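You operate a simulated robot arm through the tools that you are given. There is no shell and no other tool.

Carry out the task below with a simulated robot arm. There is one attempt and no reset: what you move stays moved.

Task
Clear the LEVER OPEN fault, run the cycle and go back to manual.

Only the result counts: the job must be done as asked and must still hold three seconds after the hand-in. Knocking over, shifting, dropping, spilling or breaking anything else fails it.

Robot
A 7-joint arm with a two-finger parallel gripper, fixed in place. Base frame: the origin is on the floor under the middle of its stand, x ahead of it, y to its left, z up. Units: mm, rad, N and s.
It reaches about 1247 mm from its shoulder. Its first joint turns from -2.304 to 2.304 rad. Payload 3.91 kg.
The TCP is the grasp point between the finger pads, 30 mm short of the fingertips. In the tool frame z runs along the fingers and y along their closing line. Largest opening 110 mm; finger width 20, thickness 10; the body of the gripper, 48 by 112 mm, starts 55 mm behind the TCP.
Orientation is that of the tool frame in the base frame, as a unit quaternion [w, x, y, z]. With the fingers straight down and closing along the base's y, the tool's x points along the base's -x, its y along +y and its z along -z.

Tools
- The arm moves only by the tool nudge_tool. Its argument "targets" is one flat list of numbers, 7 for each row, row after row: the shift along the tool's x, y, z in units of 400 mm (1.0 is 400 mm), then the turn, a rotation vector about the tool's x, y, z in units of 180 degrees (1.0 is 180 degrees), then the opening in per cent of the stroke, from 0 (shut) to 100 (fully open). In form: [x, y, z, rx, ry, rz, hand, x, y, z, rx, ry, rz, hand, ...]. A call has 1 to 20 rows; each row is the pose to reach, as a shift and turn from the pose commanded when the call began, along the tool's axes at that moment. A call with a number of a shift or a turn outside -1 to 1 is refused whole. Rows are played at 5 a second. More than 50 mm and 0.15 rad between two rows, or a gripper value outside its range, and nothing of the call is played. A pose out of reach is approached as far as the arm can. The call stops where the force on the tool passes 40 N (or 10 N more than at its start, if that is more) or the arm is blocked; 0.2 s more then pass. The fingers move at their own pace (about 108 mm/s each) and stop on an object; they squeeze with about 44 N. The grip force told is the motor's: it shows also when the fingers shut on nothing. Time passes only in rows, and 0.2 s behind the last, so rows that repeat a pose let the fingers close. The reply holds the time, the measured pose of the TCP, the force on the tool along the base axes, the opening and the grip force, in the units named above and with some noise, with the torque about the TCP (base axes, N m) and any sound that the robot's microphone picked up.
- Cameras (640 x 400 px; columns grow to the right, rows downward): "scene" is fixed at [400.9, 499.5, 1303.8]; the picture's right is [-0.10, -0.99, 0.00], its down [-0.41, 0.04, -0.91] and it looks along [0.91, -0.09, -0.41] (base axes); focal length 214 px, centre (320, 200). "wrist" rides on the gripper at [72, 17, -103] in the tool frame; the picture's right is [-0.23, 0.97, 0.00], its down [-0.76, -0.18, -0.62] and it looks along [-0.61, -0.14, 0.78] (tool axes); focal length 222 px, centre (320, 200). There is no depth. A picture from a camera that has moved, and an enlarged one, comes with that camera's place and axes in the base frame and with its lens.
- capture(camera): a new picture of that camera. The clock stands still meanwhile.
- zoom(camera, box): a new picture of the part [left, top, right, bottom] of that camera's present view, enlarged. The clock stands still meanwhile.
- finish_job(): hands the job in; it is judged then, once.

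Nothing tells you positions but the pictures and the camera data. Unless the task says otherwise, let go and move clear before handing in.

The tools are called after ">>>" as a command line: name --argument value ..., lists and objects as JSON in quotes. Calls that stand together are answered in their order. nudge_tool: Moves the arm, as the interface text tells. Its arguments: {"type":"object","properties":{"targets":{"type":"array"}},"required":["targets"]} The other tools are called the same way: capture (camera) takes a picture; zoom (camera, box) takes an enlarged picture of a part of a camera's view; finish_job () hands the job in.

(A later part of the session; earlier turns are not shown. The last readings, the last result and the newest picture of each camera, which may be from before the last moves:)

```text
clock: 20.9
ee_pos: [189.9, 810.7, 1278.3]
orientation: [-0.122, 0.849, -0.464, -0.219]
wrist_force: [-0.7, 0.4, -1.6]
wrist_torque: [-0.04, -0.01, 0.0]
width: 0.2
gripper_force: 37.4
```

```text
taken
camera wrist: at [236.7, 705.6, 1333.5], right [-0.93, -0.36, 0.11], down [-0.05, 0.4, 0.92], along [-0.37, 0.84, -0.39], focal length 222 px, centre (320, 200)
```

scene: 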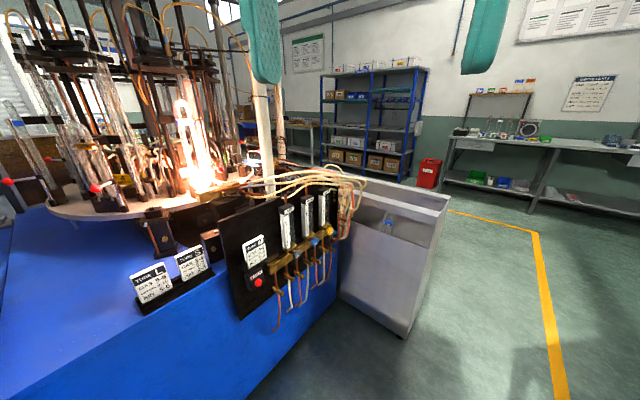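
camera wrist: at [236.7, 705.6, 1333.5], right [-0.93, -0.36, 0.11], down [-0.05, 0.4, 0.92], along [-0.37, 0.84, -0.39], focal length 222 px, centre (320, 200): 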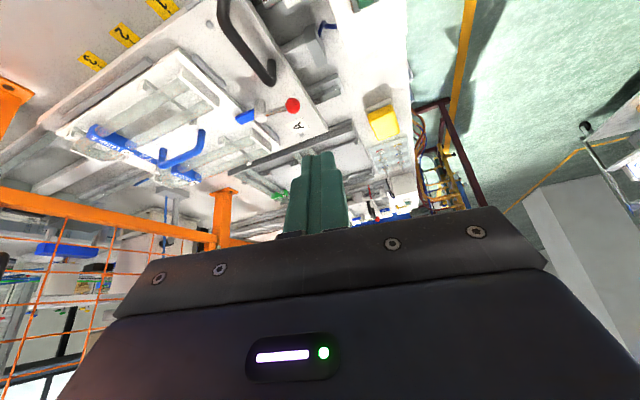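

>>> zoom --camera "wrist" --box '[200, 60, 330, 150]'

>>> zoom --camera "wrist" --box '[330, 170, 430, 235]'

>>> zoom --camera "wrist" --box '[20, 0, 330, 200]'

```text
4.44 times, centred on (265, 105) of wrist
camera zoom: at [236.7, 705.6, 1333.5], right [-0.93, -0.36, 0.11], down [-0.05, 0.4, 0.92], along [-0.37, 0.84, -0.39], focal length 987 px, centre (564, 622)
```

zoom: 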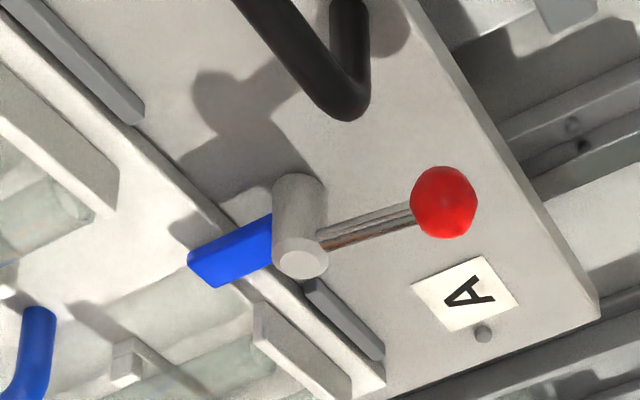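

```text
6.15 times, centred on (380, 202) of wrist
camera zoom: at [236.7, 705.6, 1333.5], right [-0.93, -0.36, 0.11], down [-0.05, 0.4, 0.92], along [-0.37, 0.84, -0.39], focal length 1367 px, centre (-49, 185)
```

zoom: 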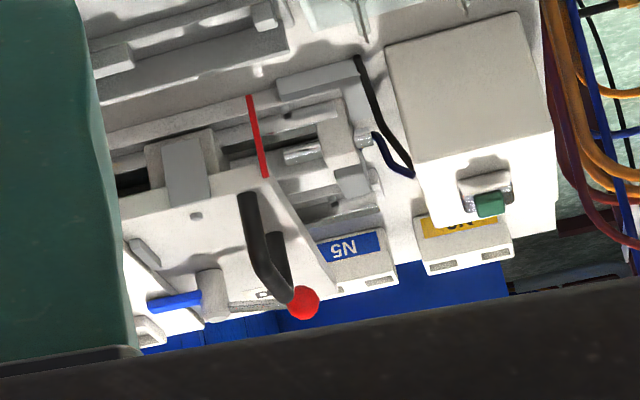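

```text
2.00 times, centred on (175, 100) of wrist
camera zoom: at [236.7, 705.6, 1333.5], right [-0.93, -0.36, 0.11], down [-0.05, 0.4, 0.92], along [-0.37, 0.84, -0.39], focal length 444 px, centre (610, 400)
```

zoom: 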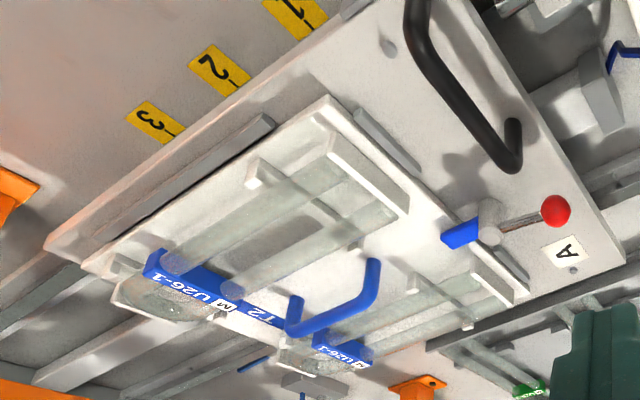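

Lever A's blue tongue now lies over the pallet edge, square to it like slide B's, so it is closed. Next is the control box. I'll swing around to the front of its face along a clear route and read the labels.

>>> nudge_tool --targets '[0.092, 0.0405, -0.034, 0, 0, 0, 0, 0.184, 0.081, -0.0675, 0, 0, 0, 0, 0.276, 0.1217, -0.101, 0, 0, 0, 0, 0.3685, 0.1622, -0.135, 0, 0, 0, 0, 0.461, 0.2028, -0.169, 0, 0, 0, 0, 0.553, 0.2433, -0.2025, 0, 0, 0, 0, 0.645, 0.284, -0.236, 0, 0, 0, 0, 0.737, 0.3244, -0.27, 0, 0, 0, 0]'

>>> nudge_tool --targets '[0.085, -0.073, 0.017, -0.004, 0, -0.0073, 0, 0.17, -0.1455, 0.035, -0.008, 0, -0.0146, 0, 0.255, -0.218, 0.052, -0.012, 0, -0.0219, 0, 0.3395, -0.291, 0.07, -0.016, 0, -0.0292, 0, 0.424, -0.364, 0.087, -0.02, 0, -0.0365, 0, 0.509, -0.4365, 0.104, -0.024, 0, -0.0438, 0, 0.594, -0.509, 0.122, -0.028, 0, -0.0511, 0, 0.679, -0.582, 0.139, -0.0322, 0, -0.0584, 0]'

>>> capture --camera "wrist"

```text
clock: 22.7
ee_pos: [249.3, 478.8, 1228.4]
orientation: [-0.122, 0.85, -0.463, -0.22]
wrist_force: [0.9, 1.0, 0.0]
wrist_torque: [-0.01, 0.03, 0.02]
width: 0.1
gripper_force: 37.2
```

```text
clock: 24.5
ee_pos: [558.2, 426.2, 1052.5]
orientation: [-0.1, 0.894, -0.372, -0.23]
wrist_force: [-1.3, 0.6, 1.1]
wrist_torque: [-0.07, -0.1, -0.05]
width: 0.0
gripper_force: 37.7
```

```text
taken
camera wrist: at [625.7, 333.5, 1107.5], right [-0.83, -0.54, 0.1], down [-0.13, 0.38, 0.92], along [-0.54, 0.75, -0.39], focal length 222 px, centre (320, 200)
```

wrist: 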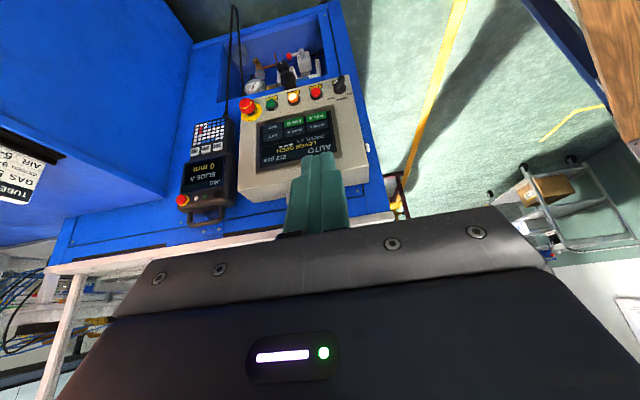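

>>> zoom --camera "wrist" --box '[230, 70, 370, 200]'

>>> zoom --camera "wrist" --box '[255, 70, 355, 135]'

>>> zoom --camera "wrist" --box '[255, 110, 345, 175]'

```text
3.08 times, centred on (300, 135) of wrist
camera zoom: at [625.7, 333.5, 1107.5], right [-0.83, -0.54, 0.1], down [-0.13, 0.38, 0.92], along [-0.54, 0.75, -0.39], focal length 684 px, centre (382, 400)
```

zoom: 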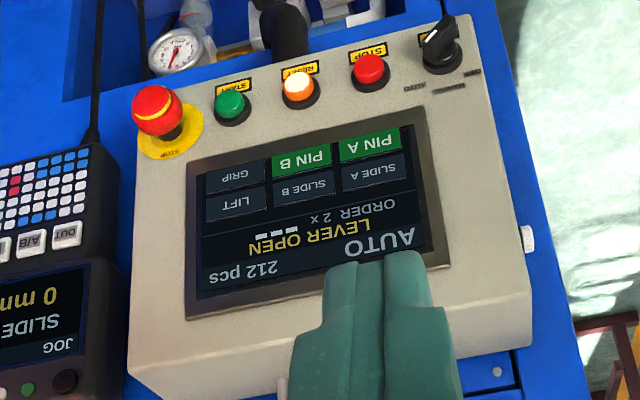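

```text
6.15 times, centred on (305, 102) of wrist
camera zoom: at [625.7, 333.5, 1107.5], right [-0.83, -0.54, 0.1], down [-0.13, 0.38, 0.92], along [-0.54, 0.75, -0.39], focal length 1367 px, centre (412, 800)
```

zoom: 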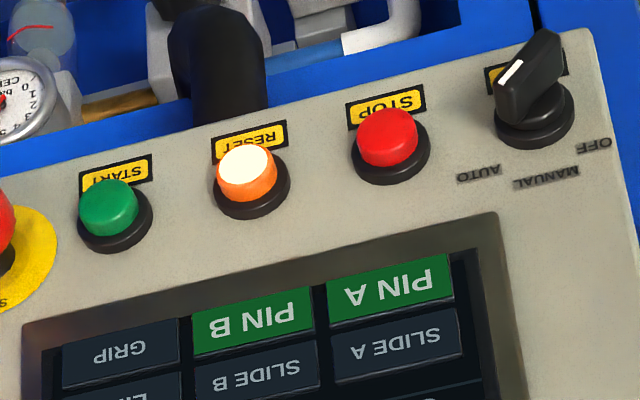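

```text
6.15 times, centred on (300, 142) of wrist
camera zoom: at [625.7, 333.5, 1107.5], right [-0.83, -0.54, 0.1], down [-0.13, 0.38, 0.92], along [-0.54, 0.75, -0.39], focal length 1367 px, centre (443, 554)
```

zoom: 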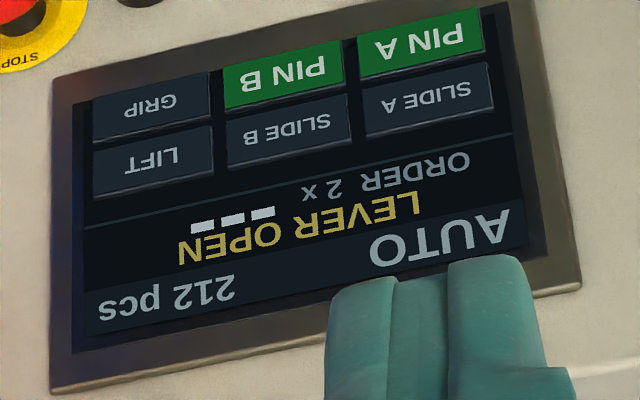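

The screen still shows AUTO / LEVER OPEN with the RESET lamp lit. The labels read START (green), RESET (orange), STOP (red), and OFF–MANUAL–AUTO on the selector. The buttons sit 60 mm apart at z≈646, with RESET at about (410,695,645) and START at about (454,736,647). I'll come down in front of the face with the fingers shut and tilted forward.

>>> nudge_tool --targets '[0.046, -0.006, 0.096, 0, -0.016, 0, 0, 0.092, -0.0115, 0.1925, 0, -0.032, 0, 0, 0.1376, -0.017, 0.289, 0, -0.048, 0, 0, 0.1835, -0.023, 0.385, 0, -0.064, 0, 0, 0.229, -0.029, 0.481, 0, -0.08, 0, 0, 0.275, -0.0345, 0.5775, 0, -0.096, 0, 0, 0.321, -0.04, 0.674, 0, -0.112, 0, 0, 0.367, -0.046, 0.77, 0, -0.128, 0, 0]'

>>> capture --camera "wrist"

```text
clock: 26.3
ee_pos: [558.0, 457.5, 710.1]
orientation: [-0.173, 0.83, -0.345, -0.403]
wrist_force: [0.1, -0.2, 1.7]
wrist_torque: [-0.02, -0.05, -0.02]
width: 0.1
gripper_force: 37.6
```

```text
taken
camera wrist: at [634.8, 355.1, 716.5], right [-0.79, -0.59, 0.17], down [0.14, 0.1, 0.99], along [-0.6, 0.8, 0.0], focal length 222 px, centre (320, 200)
```

wrist: 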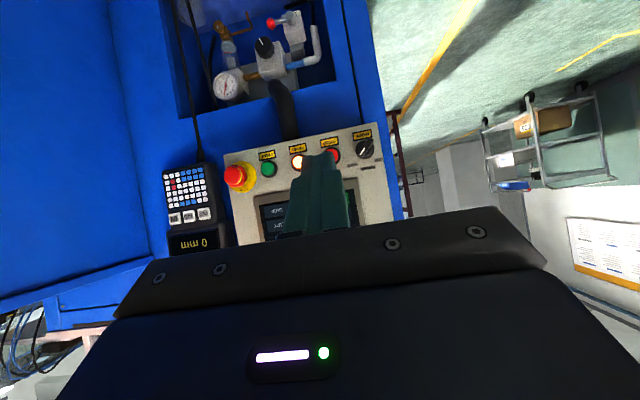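

>>> zoom --camera "wrist" --box '[215, 120, 395, 230]'

```text
3.56 times, centred on (305, 175) of wrist
camera zoom: at [634.8, 355.1, 716.5], right [-0.79, -0.59, 0.17], down [0.14, 0.1, 0.99], along [-0.6, 0.8, 0.0], focal length 790 px, centre (373, 289)
```

zoom: 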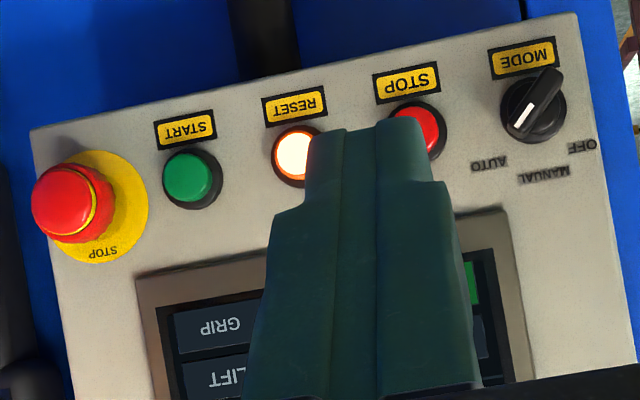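

Now aligned with the panel; the selector points to AUTO. I'll move to about 45 mm in front of the RESET button.

>>> nudge_tool --targets '[-0.039, -0.0316, 0.095, 0, 0, 0, 0, -0.078, -0.063, 0.19, 0, 0, 0, 0, -0.117, -0.095, 0.2854, 0, 0, 0, 0, -0.1556, -0.1264, 0.3805, 0, 0, 0, 0, -0.1945, -0.158, 0.4756, 0, 0, 0, 0]'

>>> capture --camera "wrist"

>>> zoom --camera "wrist" --box '[240, 100, 400, 220]'

```text
clock: 27.5
ee_pos: [465.4, 642.6, 654.2]
orientation: [-0.172, 0.829, -0.346, -0.403]
wrist_force: [0.1, -0.3, -0.2]
wrist_torque: [-0.02, 0.02, 0.04]
width: 0.0
gripper_force: 37.6
```

```text
taken
camera wrist: at [542.1, 541.0, 661.1], right [-0.79, -0.58, 0.17], down [0.14, 0.1, 0.98], along [-0.59, 0.8, 0.0], focal length 222 px, centre (320, 200)
```

wrist: 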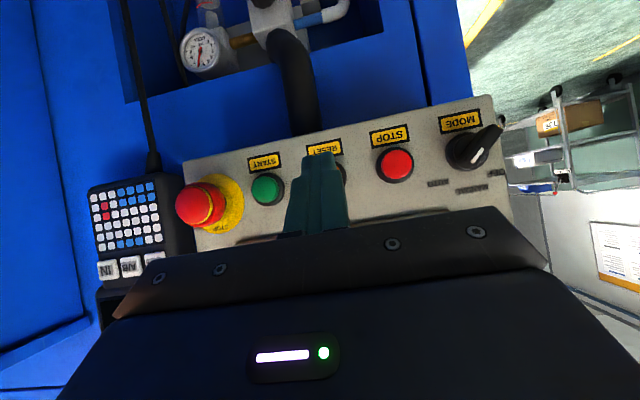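

```text
3.33 times, centred on (320, 160) of wrist
camera zoom: at [542.1, 541.0, 661.1], right [-0.79, -0.58, 0.17], down [0.14, 0.1, 0.98], along [-0.59, 0.8, 0.0], focal length 740 px, centre (320, 333)
```

zoom: 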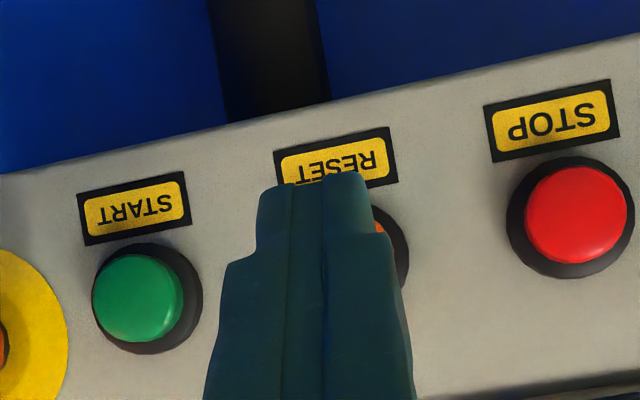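

The tip is lined up with RESET (e' ≈ 784, z ≈ 643). I'll push straight along the panel normal in small steps.

>>> nudge_tool --targets '[-0.0154, 0, 0.0197, 0, 0, 0, 0, -0.0308, 0, 0.0394, 0, 0, 0, 0, -0.0461, 0, 0.0591, 0, 0, 0, 0, -0.0584, 0, 0.0749, 0, 0, 0, 0, -0.0646, 0, 0.0827, 0, 0, 0, 0, -0.0677, 0, 0.0867, 0, 0, 0, 0, -0.07, 0, 0.0896, 0, 0, 0, 0, -0.0723, 0, 0.0926, 0, 0, 0, 0]'

>>> capture --camera "wrist"

```text
clock: 29.3
ee_pos: [432.4, 675.4, 655.6]
orientation: [-0.171, 0.83, -0.345, -0.403]
wrist_force: [6.8, -13.9, 2.8]
wrist_torque: [-0.15, 0.09, 0.09]
width: 0.1
gripper_force: 37.4
heard: click
```

```text
taken
camera wrist: at [508.9, 573.2, 661.2], right [-0.79, -0.59, 0.17], down [0.14, 0.1, 0.98], along [-0.59, 0.8, 0.0], focal length 222 px, centre (320, 200)
```

wrist: 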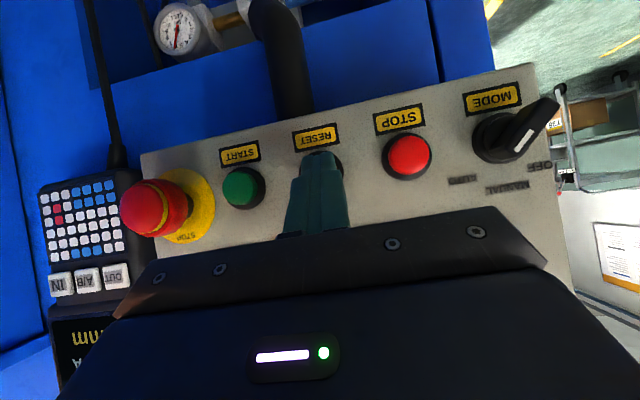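

A click was heard with about 15 N. I'll back off and check the RESET lamp and the screen.

>>> nudge_tool --targets '[0.0308, 0, -0.0394, 0, 0, 0, 0, 0.0615, 0, -0.0788, 0, 0, 0, 0, 0.123, 0, -0.1576, 0, 0, 0, 0, 0.1845, 0, -0.2364, 0, 0, 0, 0]'

>>> nudge_tool --targets '[-0.04, 0, -0.1, 0, 0.016, 0, 0, -0.08, 0, -0.2, 0, 0.032, 0, 0, -0.12, 0, -0.3, 0, 0.048, 0, 0, -0.16, 0, -0.4, 0, 0.064, 0, 0, -0.2, 0, -0.5, 0, 0.08, 0, 0]'

>>> capture --camera "wrist"

```text
clock: 30.3
ee_pos: [516.1, 590.2, 654.4]
orientation: [-0.172, 0.83, -0.345, -0.403]
wrist_force: [-0.3, -1.1, -0.5]
wrist_torque: [-0.04, -0.03, 0.01]
width: 0.1
gripper_force: 37.8
```

```text
clock: 31.5
ee_pos: [590.1, 512.5, 840.7]
orientation: [-0.126, 0.874, -0.364, -0.296]
wrist_force: [0.0, 0.4, 0.1]
wrist_torque: [0.02, 0.09, 0.0]
width: 0.1
gripper_force: 37.5
```

```text
taken
camera wrist: at [662.8, 414.3, 878.3], right [-0.82, -0.56, 0.13], down [-0.03, 0.28, 0.96], along [-0.57, 0.78, -0.25], focal length 222 px, centre (320, 200)
```

wrist: 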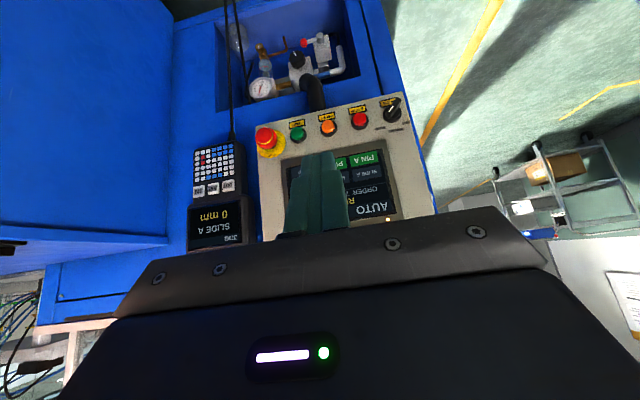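

>>> zoom --camera "wrist" --box '[250, 90, 430, 225]'

>>> zoom --camera "wrist" --box '[200, 0, 400, 130]'

```text
2.96 times, centred on (340, 158) of wrist
camera zoom: at [662.8, 414.3, 878.3], right [-0.82, -0.56, 0.13], down [-0.03, 0.28, 0.96], along [-0.57, 0.78, -0.25], focal length 658 px, centre (261, 326)
```

zoom: 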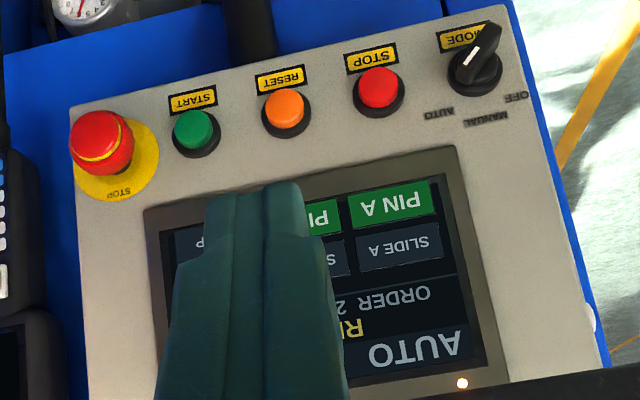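

```text
3.08 times, centred on (300, 65) of wrist
camera zoom: at [662.8, 414.3, 878.3], right [-0.82, -0.56, 0.13], down [-0.03, 0.28, 0.96], along [-0.57, 0.78, -0.25], focal length 684 px, centre (382, 615)
```

zoom: 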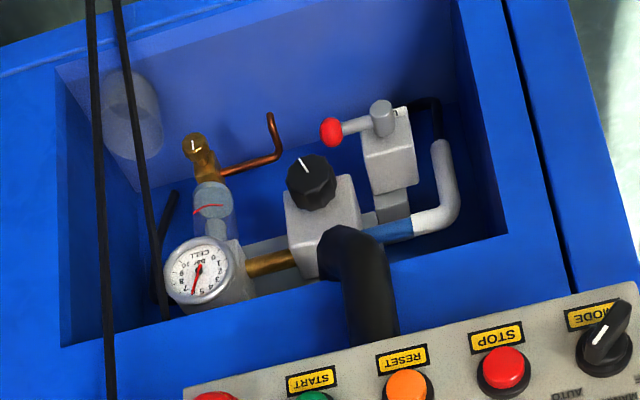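

The RESET lamp went out. I'll shift sideways so the fingers don't hide the message.

>>> nudge_tool --targets '[0, -0.1, 0, 0, 0, 0, 0, 0, -0.2, 0, 0, 0, 0, 0]'

>>> zoom --camera "wrist" --box '[310, 90, 490, 225]'

```text
clock: 32.1
ee_pos: [648.7, 569.3, 841.7]
orientation: [-0.128, 0.874, -0.364, -0.296]
wrist_force: [0.5, 0.4, 0.1]
wrist_torque: [-0.01, -0.01, -0.03]
width: 0.0
gripper_force: 37.7
```

```text
2.96 times, centred on (400, 158) of wrist
camera zoom: at [721.1, 471.0, 879.1], right [-0.82, -0.56, 0.13], down [-0.03, 0.28, 0.96], along [-0.57, 0.78, -0.25], focal length 658 px, centre (83, 326)
```

zoom: 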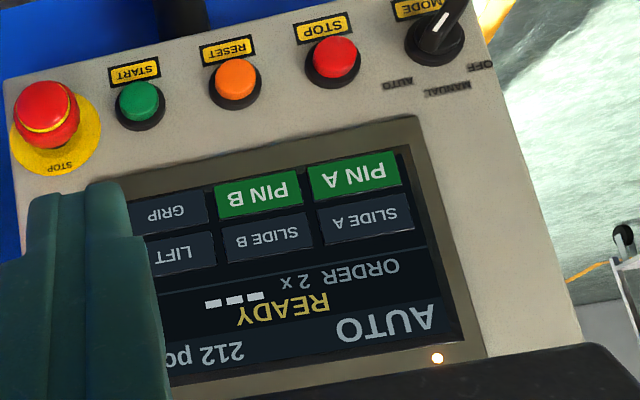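

Screen says READY. Next I'll press START: go to a standoff in front of it at e' ≈ 844, z ≈ 636 for the tip.

>>> nudge_tool --targets '[0.0206, 0.0097, 0.1024, 0, -0.016, 0, 0, 0.0412, 0.0194, 0.2048, 0, -0.032, 0, 0, 0.0618, 0.0291, 0.3072, 0, -0.048, 0, 0, 0.0824, 0.0388, 0.4096, 0, -0.064, 0, 0, 0.103, 0.0485, 0.512, 0, -0.08, 0, 0]'

>>> capture --camera "wrist"

```text
clock: 33.3
ee_pos: [569.8, 622.8, 654.2]
orientation: [-0.172, 0.829, -0.345, -0.404]
wrist_force: [-0.1, -0.5, -0.3]
wrist_torque: [-0.04, 0.0, 0.03]
width: 0.0
gripper_force: 37.8
```

```text
taken
camera wrist: at [646.8, 520.9, 661.1], right [-0.79, -0.59, 0.17], down [0.14, 0.1, 0.99], along [-0.59, 0.8, 0.0], focal length 222 px, centre (320, 200)
```

wrist: 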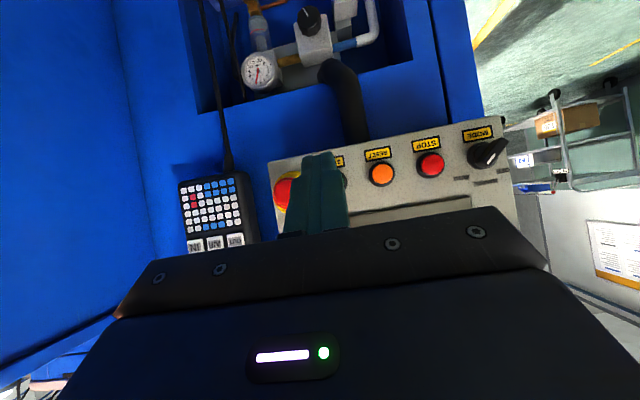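

>>> nudge_tool --targets '[-0.0461, 0, 0.0591, 0, 0, 0, 0, -0.0923, 0, 0.1182, 0, 0, 0, 0, -0.1384, 0, 0.1773, 0, 0, 0, 0]'

>>> zoom --camera "wrist" --box '[220, 100, 420, 230]'

```text
clock: 34.1
ee_pos: [507.2, 686.8, 653.5]
orientation: [-0.172, 0.83, -0.345, -0.404]
wrist_force: [0.2, 0.1, -0.5]
wrist_torque: [0.01, 0.01, 0.01]
width: 0.0
gripper_force: 37.7
```

```text
3.08 times, centred on (320, 165) of wrist
camera zoom: at [583.9, 584.6, 660.5], right [-0.79, -0.58, 0.17], down [0.14, 0.1, 0.98], along [-0.59, 0.8, 0.0], focal length 684 px, centre (320, 308)
```

zoom: 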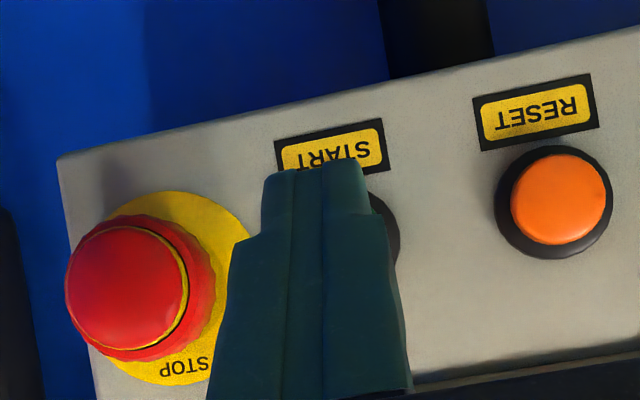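

Aligned the same way as for RESET, and the E-stop is clear of the fingers. Pressing START.

>>> nudge_tool --targets '[-0.0154, 0, 0.0197, 0, 0, 0, 0, -0.0308, 0, 0.0394, 0, 0, 0, 0, -0.0461, 0, 0.0591, 0, 0, 0, 0, -0.0584, 0, 0.0749, 0, 0, 0, 0, -0.0646, 0, 0.0827, 0, 0, 0, 0, -0.0677, 0, 0.0867, 0, 0, 0, 0, -0.07, 0, 0.0896, 0, 0, 0, 0, -0.0723, 0, 0.0926, 0, 0, 0, 0]'

```text
clock: 35.9
ee_pos: [475.7, 717.8, 654.6]
orientation: [-0.173, 0.829, -0.346, -0.403]
wrist_force: [8.3, -17.7, 3.5]
wrist_torque: [-0.13, -0.01, 0.2]
width: 0.1
gripper_force: 37.5
heard: click
```

A click again. I'll back straight off and return to a viewpoint where the screen is readable.

>>> nudge_tool --targets '[0.0308, 0, -0.0394, 0, 0, 0, 0, 0.0615, 0, -0.0788, 0, 0, 0, 0, 0.123, 0, -0.1576, 0, 0, 0, 0, 0.1845, 0, -0.2364, 0, 0, 0, 0]'

>>> nudge_tool --targets '[-0.04, 0, -0.1, 0, 0.016, 0, 0, -0.08, 0, -0.2, 0, 0.032, 0, 0, -0.12, 0, -0.3, 0, 0.048, 0, 0, -0.16, 0, -0.4, 0, 0.064, 0, 0, -0.2, 0, -0.5, 0, 0.08, 0, 0]'

>>> capture --camera "wrist"

>>> zoom --camera "wrist" --box '[310, 90, 490, 225]'

```text
clock: 36.9
ee_pos: [557.3, 634.4, 654.2]
orientation: [-0.171, 0.83, -0.344, -0.405]
wrist_force: [0.3, 0.5, 0.5]
wrist_torque: [0.0, -0.03, -0.05]
width: 0.1
gripper_force: 37.7
```

```text
clock: 38.1
ee_pos: [634.4, 555.1, 840.6]
orientation: [-0.127, 0.873, -0.364, -0.297]
wrist_force: [0.0, 1.2, -0.7]
wrist_torque: [0.01, -0.02, 0.01]
width: 0.0
gripper_force: 37.9
```

```text
taken
camera wrist: at [707.4, 457.2, 877.2], right [-0.82, -0.56, 0.13], down [-0.03, 0.28, 0.96], along [-0.57, 0.78, -0.25], focal length 222 px, centre (320, 200)
```

wrist: 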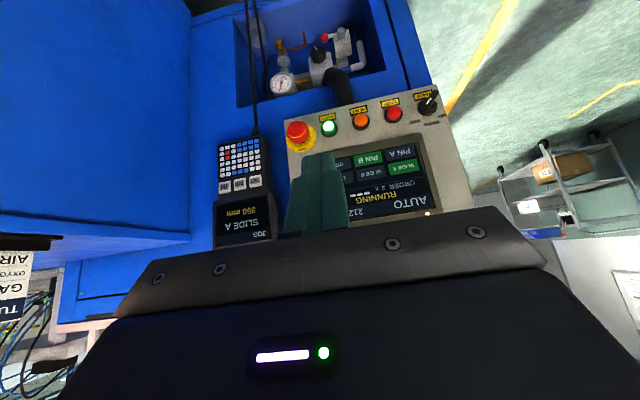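

```text
2.96 times, centred on (400, 158) of wrist
camera zoom: at [707.4, 457.2, 877.2], right [-0.82, -0.56, 0.13], down [-0.03, 0.28, 0.96], along [-0.57, 0.78, -0.25], focal length 658 px, centre (83, 326)
```

zoom: 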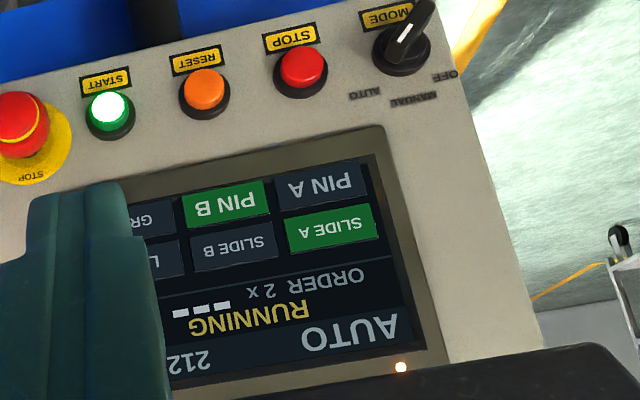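

The cycle is RUNNING with slide A moving. I'll hold still until it finishes.

>>> nudge_tool --targets '[0, 0, 0, 0, 0, 0, 0, 0, 0, 0, 0, 0, 0, 0, 0, 0, 0, 0, 0, 0, 0, 0, 0, 0, 0, 0, 0, 0, 0, 0, 0, 0, 0, 0, 0, 0, 0, 0, 0, 0, 0, 0, 0, 0, 0, 0, 0, 0, 0, 0, 0, 0, 0, 0, 0, 0, 0, 0, 0, 0, 0, 0, 0, 0, 0, 0, 0, 0, 0, 0, 0, 0, 0, 0, 0, 0, 0, 0, 0, 0, 0, 0, 0, 0, 0, 0, 0, 0, 0, 0, 0, 0, 0, 0, 0, 0, 0, 0, 0, 0, 0, 0, 0, 0, 0, 0, 0, 0, 0, 0, 0, 0, 0, 0, 0, 0, 0, 0, 0, 0, 0, 0, 0, 0, 0, 0, 0, 0, 0, 0, 0, 0, 0, 0, 0, 0, 0, 0, 0, 0]'

>>> capture --camera "wrist"

>>> zoom --camera "wrist" --box '[310, 90, 490, 225]'

```text
clock: 42.3
ee_pos: [634.2, 555.9, 838.9]
orientation: [-0.128, 0.874, -0.364, -0.296]
wrist_force: [0.2, 0.8, -0.1]
wrist_torque: [-0.01, -0.01, 0.0]
width: 0.2
gripper_force: 38.2
```

```text
taken
camera wrist: at [707.1, 457.6, 877.7], right [-0.82, -0.56, 0.13], down [-0.03, 0.28, 0.96], along [-0.57, 0.78, -0.25], focal length 222 px, centre (320, 200)
```

wrist: 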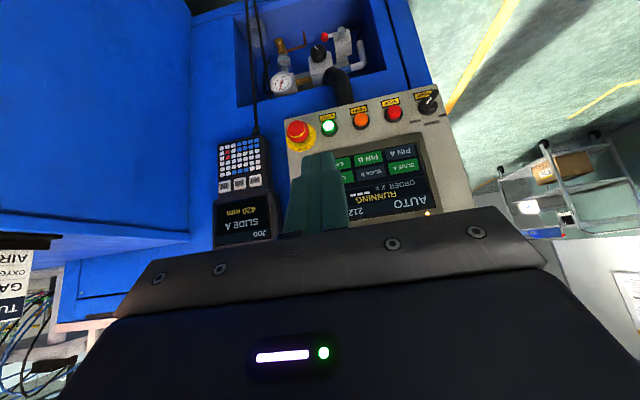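

```text
2.96 times, centred on (400, 158) of wrist
camera zoom: at [707.1, 457.6, 877.7], right [-0.82, -0.56, 0.13], down [-0.03, 0.28, 0.96], along [-0.57, 0.78, -0.25], focal length 658 px, centre (83, 326)
```

zoom: 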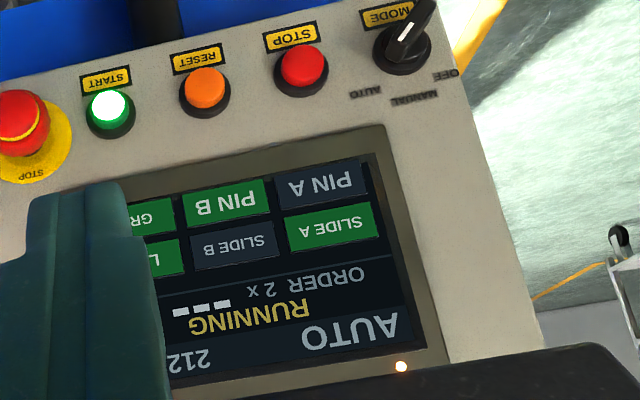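

Still running (lift and grip active, slide A at 420 mm). I'll keep waiting.

>>> nudge_tool --targets '[0, 0, 0, 0, 0, 0, 0, 0, 0, 0, 0, 0, 0, 0, 0, 0, 0, 0, 0, 0, 0, 0, 0, 0, 0, 0, 0, 0, 0, 0, 0, 0, 0, 0, 0, 0, 0, 0, 0, 0, 0, 0, 0, 0, 0, 0, 0, 0, 0, 0, 0, 0, 0, 0, 0, 0, 0, 0, 0, 0, 0, 0, 0, 0, 0, 0, 0, 0, 0, 0, 0, 0, 0, 0, 0, 0, 0, 0, 0, 0, 0, 0, 0, 0, 0, 0, 0, 0, 0, 0, 0, 0, 0, 0, 0, 0, 0, 0, 0, 0, 0, 0, 0, 0, 0, 0, 0, 0, 0, 0, 0, 0, 0, 0, 0, 0, 0, 0, 0, 0, 0, 0, 0, 0, 0, 0, 0, 0, 0, 0, 0, 0, 0, 0, 0, 0, 0, 0, 0, 0]'

>>> zoom --camera "wrist" --box '[200, 90, 480, 250]'

```text
clock: 46.5
ee_pos: [634.1, 556.4, 838.6]
orientation: [-0.127, 0.874, -0.364, -0.296]
wrist_force: [-0.1, 0.4, -0.8]
wrist_torque: [-0.03, 0.0, 0.03]
width: 0.0
gripper_force: 37.9
```

```text
2.29 times, centred on (340, 170) of wrist
camera zoom: at [707.1, 457.6, 877.7], right [-0.82, -0.56, 0.13], down [-0.03, 0.28, 0.96], along [-0.57, 0.78, -0.25], focal length 508 px, centre (274, 269)
```

zoom: 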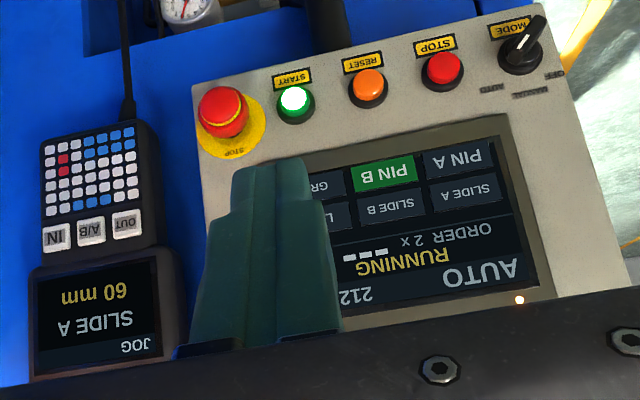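

Slide A is returning (60 mm). A little longer.

>>> nudge_tool --targets '[0, 0, 0, 0, 0, 0, 0, 0, 0, 0, 0, 0, 0, 0, 0, 0, 0, 0, 0, 0, 0, 0, 0, 0, 0, 0, 0, 0, 0, 0, 0, 0, 0, 0, 0, 0, 0, 0, 0, 0, 0, 0, 0, 0, 0, 0, 0, 0, 0, 0, 0, 0, 0, 0, 0, 0, 0, 0, 0, 0, 0, 0, 0, 0, 0, 0, 0, 0, 0, 0]'

>>> zoom --camera "wrist" --box '[200, 90, 480, 250]'

```text
clock: 48.7
ee_pos: [634.3, 556.0, 840.0]
orientation: [-0.127, 0.874, -0.364, -0.296]
wrist_force: [0.7, 0.3, 0.0]
wrist_torque: [0.0, 0.01, 0.0]
width: 0.0
gripper_force: 38.0
```

```text
2.29 times, centred on (340, 170) of wrist
camera zoom: at [707.1, 457.6, 877.7], right [-0.82, -0.56, 0.13], down [-0.03, 0.28, 0.96], along [-0.57, 0.78, -0.25], focal length 508 px, centre (274, 269)
```

zoom: 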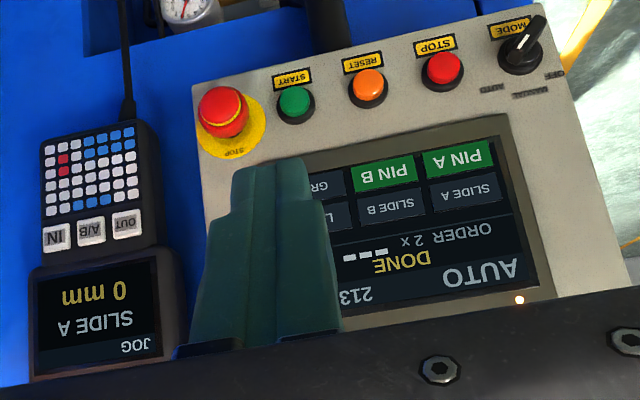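

DONE, 213 pcs, slide back at 0 and both pins in. Next I turn the selector from AUTO to MANUAL, which is 45° counter-clockwise seen from the front. I'll move in front of the knob (e' ≈ 664, z ≈ 645) and bring the fingers level.

>>> nudge_tool --targets '[0.0123, 0.0642, 0.0711, 0, -0.0416, 0, 10, 0.0246, 0.1285, 0.1421, 0, -0.0832, 0, 20, 0.0369, 0.1927, 0.2132, 0, -0.1248, 0, 36, 0.0491, 0.2569, 0.2842, 0, -0.1664, 0, 36, 0.0614, 0.3211, 0.3553, 0, -0.208, 0, 36, 0.0737, 0.3854, 0.4263, 0, -0.2496, 0, 36, 0.086, 0.4496, 0.4974, 0, -0.291, 0, 36]'

>>> capture --camera "wrist"

```text
clock: 50.3
ee_pos: [440.5, 496.9, 661.7]
orientation: [-0.276, 0.653, -0.27, -0.652]
wrist_force: [0.4, 0.1, -0.4]
wrist_torque: [0.0, -0.01, 0.0]
width: 39.5
gripper_force: 0.1
```

```text
taken
camera wrist: at [501.7, 412.1, 588.6], right [-0.69, -0.69, 0.22], down [0.56, -0.32, 0.76], along [-0.45, 0.65, 0.61], focal length 222 px, centre (320, 200)
```

wrist: 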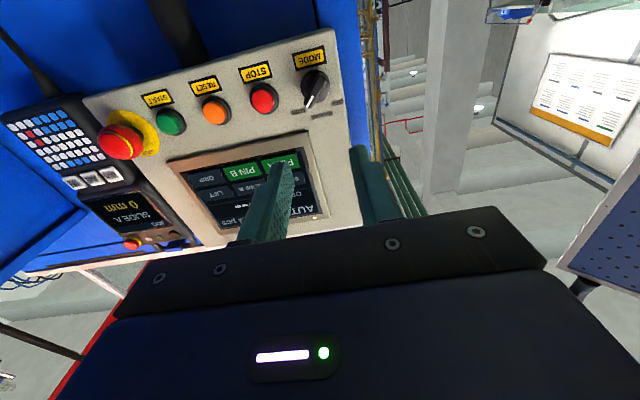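

>>> zoom --camera "wrist" --box '[240, 40, 360, 140]'

```text
4.00 times, centred on (300, 90) of wrist
camera zoom: at [501.7, 412.1, 588.6], right [-0.69, -0.69, 0.22], down [0.56, -0.32, 0.76], along [-0.45, 0.65, 0.61], focal length 888 px, centre (400, 640)
```

zoom: 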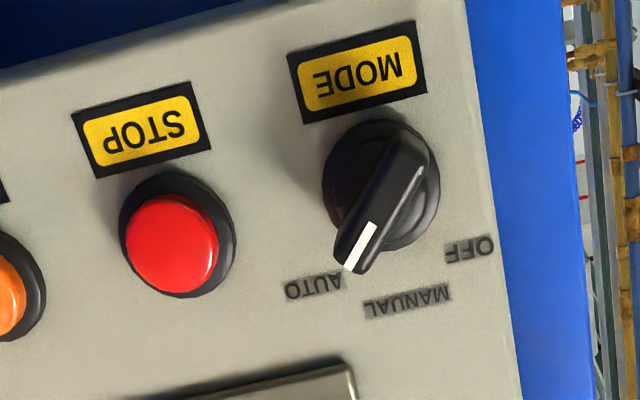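

The knob is clear to see: bar about 10 mm wide, centred on its axis, pointing at AUTO. I'll turn the gripper +45° about its axis to straddle the bar and approach to a short standoff.

>>> nudge_tool --targets '[0.008, -0.0007, 0.0375, 0, 0, 0.0417, 36, 0.0161, -0.0013, 0.075, 0, 0, 0.0833, 36, 0.0242, -0.002, 0.1125, 0, 0, 0.125, 36, 0.0322, -0.0027, 0.15, 0, 0, 0.1667, 36, 0.0402, -0.0033, 0.1875, 0, 0, 0.2083, 36, 0.0483, -0.004, 0.225, 0, 0, 0.25, 36]'

>>> capture --camera "wrist"

>>> zoom --camera "wrist" --box '[240, 100, 400, 230]'

```text
clock: 51.7
ee_pos: [377.9, 562.7, 640.8]
orientation: [0.004, -0.5, 0.5, 0.707]
wrist_force: [-0.5, 0.4, -0.2]
wrist_torque: [0.03, 0.03, 0.01]
width: 39.6
gripper_force: 0.1
```

```text
taken
camera wrist: at [405.9, 444.3, 600.9], right [-0.38, -0.37, 0.85], down [0.91, 0.02, 0.42], along [-0.17, 0.93, 0.33], focal length 222 px, centre (320, 200)
```

wrist: 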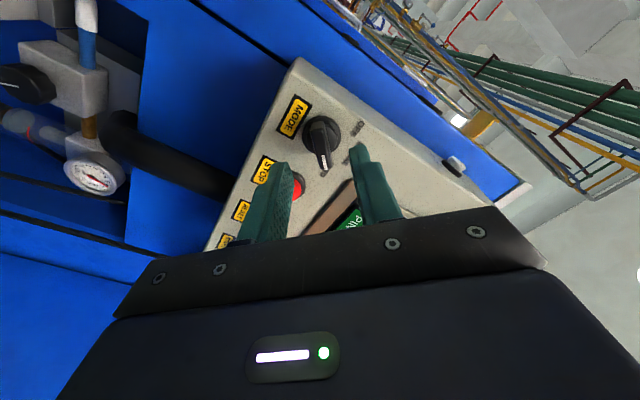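

```text
3.08 times, centred on (320, 165) of wrist
camera zoom: at [405.9, 444.3, 600.9], right [-0.38, -0.37, 0.85], down [0.91, 0.02, 0.42], along [-0.17, 0.93, 0.33], focal length 684 px, centre (320, 308)
```

zoom: 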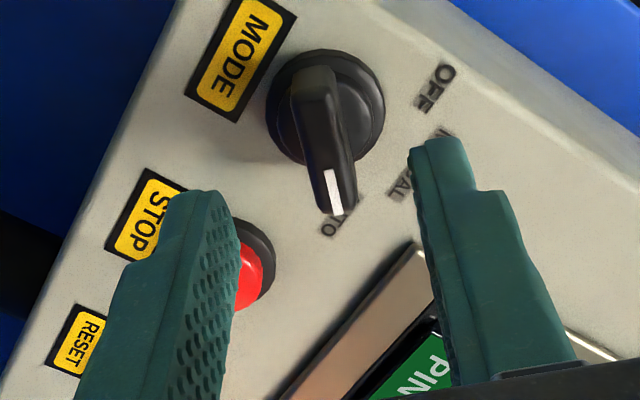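

Aligned within about 2 mm. I'll advance 31 mm to straddle the bar, then look before closing.

>>> nudge_tool --targets '[0.001, 0.0043, 0.02, 0, 0, 0, 36, 0.001, 0.0043, 0.04, 0, 0, 0, 36, 0.001, 0.0043, 0.06, 0, 0, 0, 36, 0.001, 0.0043, 0.0775, 0, 0, 0, 36]'

>>> capture --camera "wrist"

>>> zoom --camera "wrist" --box '[240, 100, 400, 230]'

```text
clock: 52.7
ee_pos: [355.6, 584.5, 640.3]
orientation: [0.005, -0.5, 0.5, 0.707]
wrist_force: [0.2, -1.3, -0.3]
wrist_torque: [-0.01, 0.0, 0.03]
width: 39.7
gripper_force: 0.1
```

```text
taken
camera wrist: at [383.2, 465.7, 601.8], right [-0.38, -0.38, 0.85], down [0.91, 0.02, 0.42], along [-0.17, 0.93, 0.33], focal length 222 px, centre (320, 200)
```

wrist: 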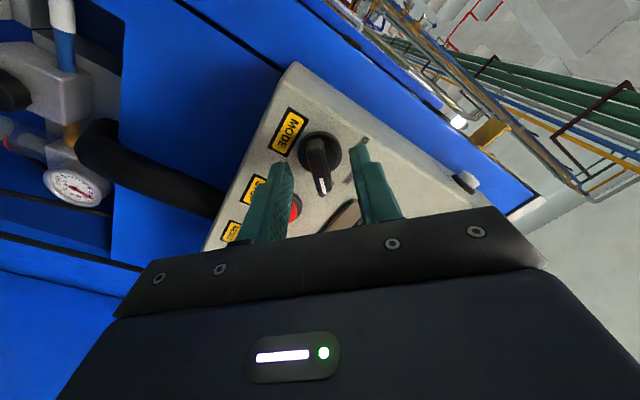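

```text
3.08 times, centred on (320, 165) of wrist
camera zoom: at [383.2, 465.7, 601.8], right [-0.38, -0.38, 0.85], down [0.91, 0.02, 0.42], along [-0.17, 0.93, 0.33], focal length 684 px, centre (320, 308)
```

zoom: 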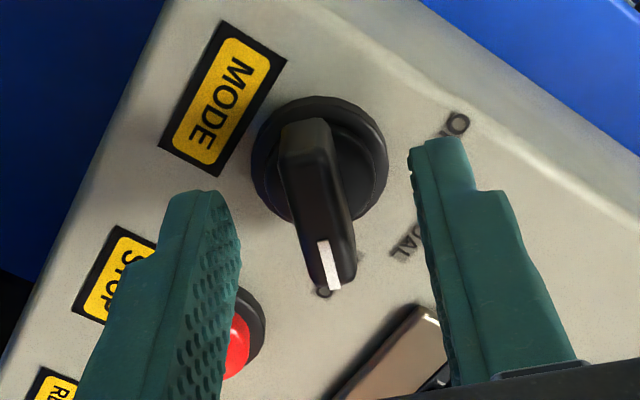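

The tips only just overlap the bar. I'll go 9 mm deeper, which should stay just short of the ring.

>>> nudge_tool --targets '[0, 0, 0.0075, 0, 0, 0, 36, 0, 0, 0.015, 0, 0, 0, 36, 0, 0, 0.0225, 0, 0, 0, 36]'

>>> zoom --camera "wrist" --box '[240, 100, 400, 230]'

```text
clock: 53.5
ee_pos: [348.8, 590.6, 641.8]
orientation: [0.004, -0.5, 0.5, 0.707]
wrist_force: [-1.3, 0.5, 0.5]
wrist_torque: [-0.02, 0.0, 0.03]
width: 39.7
gripper_force: 0.1
```

```text
3.08 times, centred on (320, 165) of wrist
camera zoom: at [377.0, 471.9, 602.0], right [-0.38, -0.38, 0.85], down [0.91, 0.02, 0.42], along [-0.17, 0.93, 0.33], focal length 684 px, centre (320, 308)
```

zoom: 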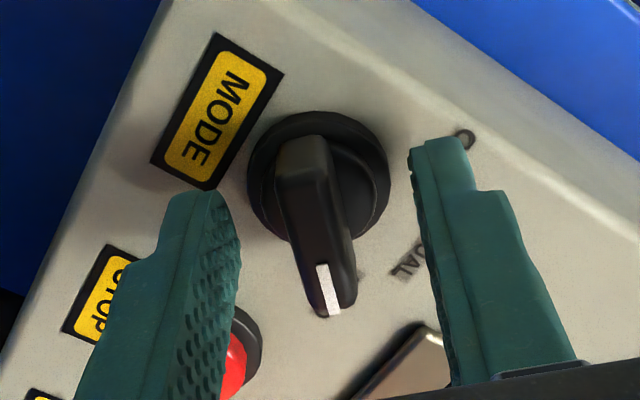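

Good overlap (~12 mm) and no contact force. Closing on the bar.

>>> nudge_tool --targets '[0, 0, 0, 0, 0, 0, 20, 0, 0, 0, 0, 0, 0, 10, 0, 0, 0, 0, 0, 0, 5, 0, 0, 0, 0, 0, 0, 5]'

>>> zoom --camera "wrist" --box '[240, 100, 400, 230]'

```text
clock: 54.5
ee_pos: [349.3, 590.4, 642.2]
orientation: [0.004, -0.5, 0.5, 0.707]
wrist_force: [-0.2, 13.3, -6.1]
wrist_torque: [-0.09, -0.11, -0.33]
width: 24.2
gripper_force: 44.5
```

```text
3.08 times, centred on (320, 165) of wrist
camera zoom: at [377.3, 472.0, 601.8], right [-0.38, -0.37, 0.85], down [0.91, 0.02, 0.42], along [-0.17, 0.93, 0.33], focal length 684 px, centre (320, 308)
```

zoom: 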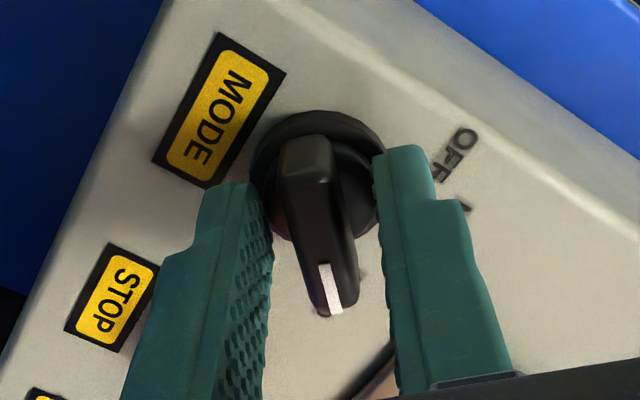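

The fingers stopped at 24 mm on the knob's round body rather than the bar. I'll open, back out about 6 mm and close again on the bar alone.

>>> nudge_tool --targets '[0, 0, 0, 0, 0, 0, 30, 0, 0, 0, 0, 0, 0, 33, 0, 0, -0.008, 0, 0, 0, 33, 0, 0, -0.015, 0, 0, 0, 33, 0, 0, -0.015, 0, 0, 0, 18, 0, 0, -0.015, 0, 0, 0, 8, 0, 0, -0.015, 0, 0, 0, 4, 0, 0, -0.015, 0, 0, 0, 4]'

>>> zoom --camera "wrist" --box '[240, 100, 400, 230]'

```text
clock: 56.3
ee_pos: [354.2, 586.8, 641.0]
orientation: [0.005, -0.499, 0.501, 0.707]
wrist_force: [5.6, 6.4, -6.9]
wrist_torque: [0.13, 0.15, -0.04]
width: 11.1
gripper_force: 44.9
```

```text
3.08 times, centred on (320, 165) of wrist
camera zoom: at [381.9, 467.6, 601.9], right [-0.38, -0.37, 0.85], down [0.91, 0.02, 0.42], along [-0.17, 0.93, 0.33], focal length 684 px, centre (320, 308)
```

zoom: 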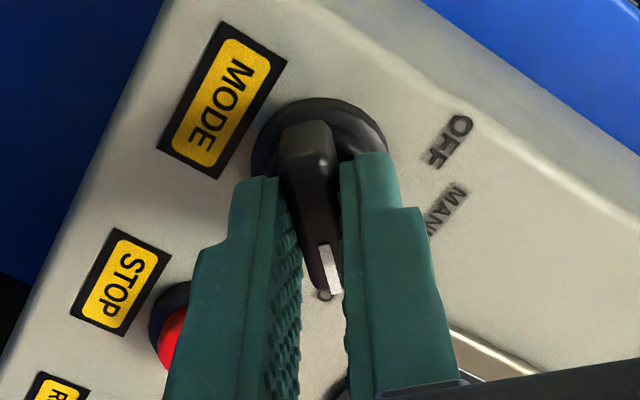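

The bar is gripped (11 mm). Now I'll turn −45° about the tool axis, counter-clockwise from the front, toward MANUAL.

>>> nudge_tool --targets '[0, 0, 0, 0, 0, -0.03, 4, 0, 0, 0, 0, 0, -0.06, 4, 0, 0, 0, 0, 0, -0.09, 4, 0, 0, 0, 0, 0, -0.12, 4, 0, 0, 0, 0, 0, -0.15, 4, 0, 0, 0, 0, 0, -0.18, 4, 0, 0, 0, 0, 0, -0.21, 4, 0, 0, 0, 0, 0, -0.24, 4, 0, 0, 0, 0, 0, -0.25, 4, 0, 0, 0, 0, 0, -0.25, 4]'

>>> capture --camera "wrist"

>>> zoom --camera "wrist" --box '[240, 100, 400, 230]'

```text
clock: 58.5
ee_pos: [354.0, 585.8, 641.2]
orientation: [-0.275, 0.654, -0.27, -0.651]
wrist_force: [15.8, 14.8, -22.3]
wrist_torque: [-0.32, -0.24, -0.02]
width: 10.9
gripper_force: 45.0
```

```text
taken
camera wrist: at [415.3, 500.5, 568.9], right [-0.69, -0.68, 0.22], down [0.56, -0.32, 0.76], along [-0.45, 0.65, 0.61], focal length 222 px, centre (320, 200)
```

wrist: 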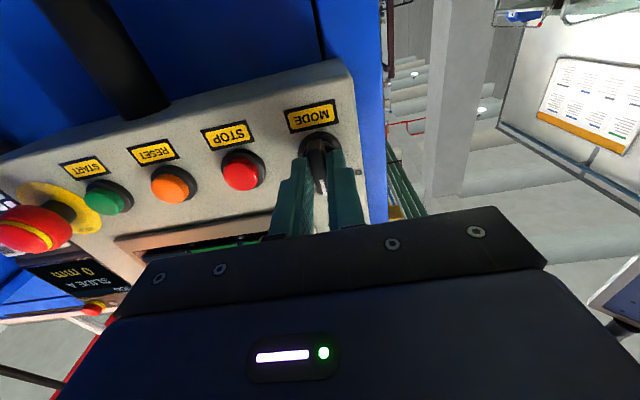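

```text
3.08 times, centred on (320, 165) of wrist
camera zoom: at [415.3, 500.5, 568.9], right [-0.69, -0.68, 0.22], down [0.56, -0.32, 0.76], along [-0.45, 0.65, 0.61], focal length 684 px, centre (320, 308)
```

zoom: 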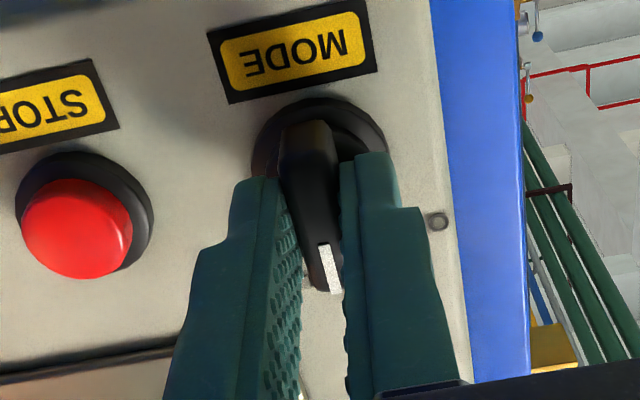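

The knob has followed the gripper and its pointer is now upright. I'll release and back away to verify.

>>> nudge_tool --targets '[0, 0, 0, 0, 0, 0, 25, 0, 0, 0, 0, 0, 0, 30, 0, 0, -0.02, 0, 0, 0, 30, 0, 0, -0.1, 0, 0, 0, 30, 0, 0, -0.2, 0, 0, 0, 30, 0, 0, -0.3, 0, 0, 0, 30]'

>>> capture --camera "wrist"

>>> zoom --camera "wrist" --box '[220, 40, 380, 140]'

```text
clock: 59.9
ee_pos: [436.3, 500.1, 642.6]
orientation: [-0.274, 0.653, -0.27, -0.652]
wrist_force: [-0.1, -0.3, -0.1]
wrist_torque: [0.02, 0.04, 0.02]
width: 33.1
gripper_force: 0.0
```

```text
taken
camera wrist: at [498.5, 414.9, 570.4], right [-0.69, -0.69, 0.22], down [0.56, -0.32, 0.76], along [-0.45, 0.65, 0.61], focal length 222 px, centre (320, 200)
```

wrist: 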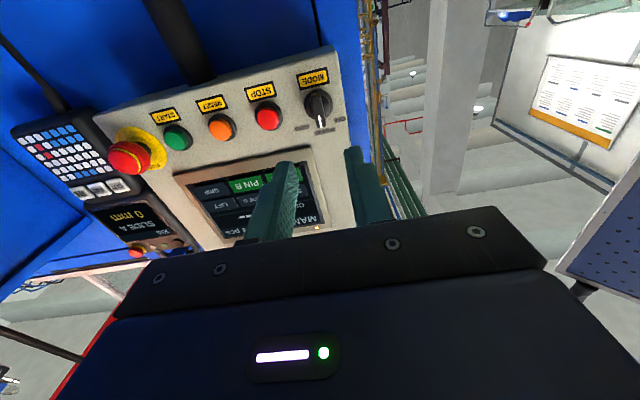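

```text
4.00 times, centred on (300, 90) of wrist
camera zoom: at [498.5, 414.9, 570.4], right [-0.69, -0.69, 0.22], down [0.56, -0.32, 0.76], along [-0.45, 0.65, 0.61], focal length 888 px, centre (400, 640)
```

zoom: 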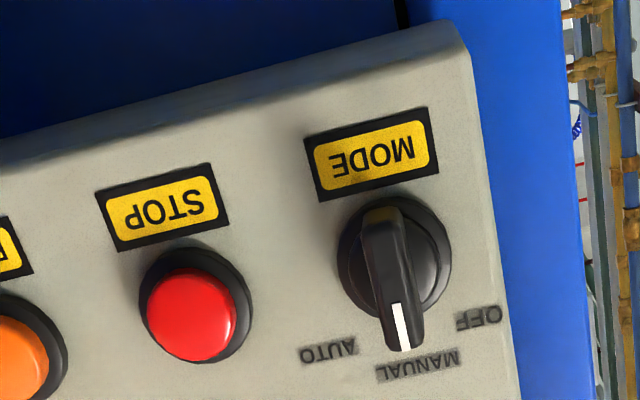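

The selector points at MANUAL and the screen begins "MAN…". I'll move back and up for a full read of the screen.

>>> nudge_tool --targets '[-0.06, -0.05, -0.08, 0, 0.04, 0, 30, -0.12, -0.1, -0.16, 0, 0.08, 0, 30, -0.18, -0.15, -0.24, 0, 0.12, 0, 30, -0.24, -0.2, -0.32, 0, 0.16, 0, 30, -0.3, -0.25, -0.4, 0, 0.2, 0, 30, -0.36, -0.3, -0.48, 0, 0.24, 0, 30]'

>>> capture --camera "wrist"

```text
clock: 61.3
ee_pos: [656.0, 446.5, 786.1]
orientation: [-0.156, 0.847, -0.353, -0.366]
wrist_force: [0.9, 0.0, -0.6]
wrist_torque: [0.04, 0.06, 0.03]
width: 32.8
gripper_force: 0.0
```

```text
taken
camera wrist: at [733.4, 345.9, 804.6], right [-0.8, -0.57, 0.16], down [0.07, 0.17, 0.98], along [-0.59, 0.8, -0.09], focal length 222 px, centre (320, 200)
```

wrist: 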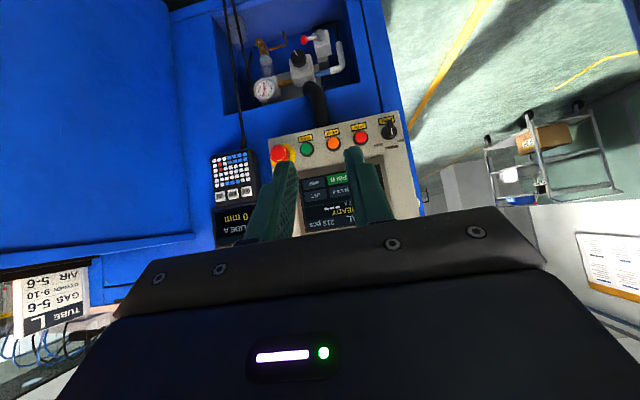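

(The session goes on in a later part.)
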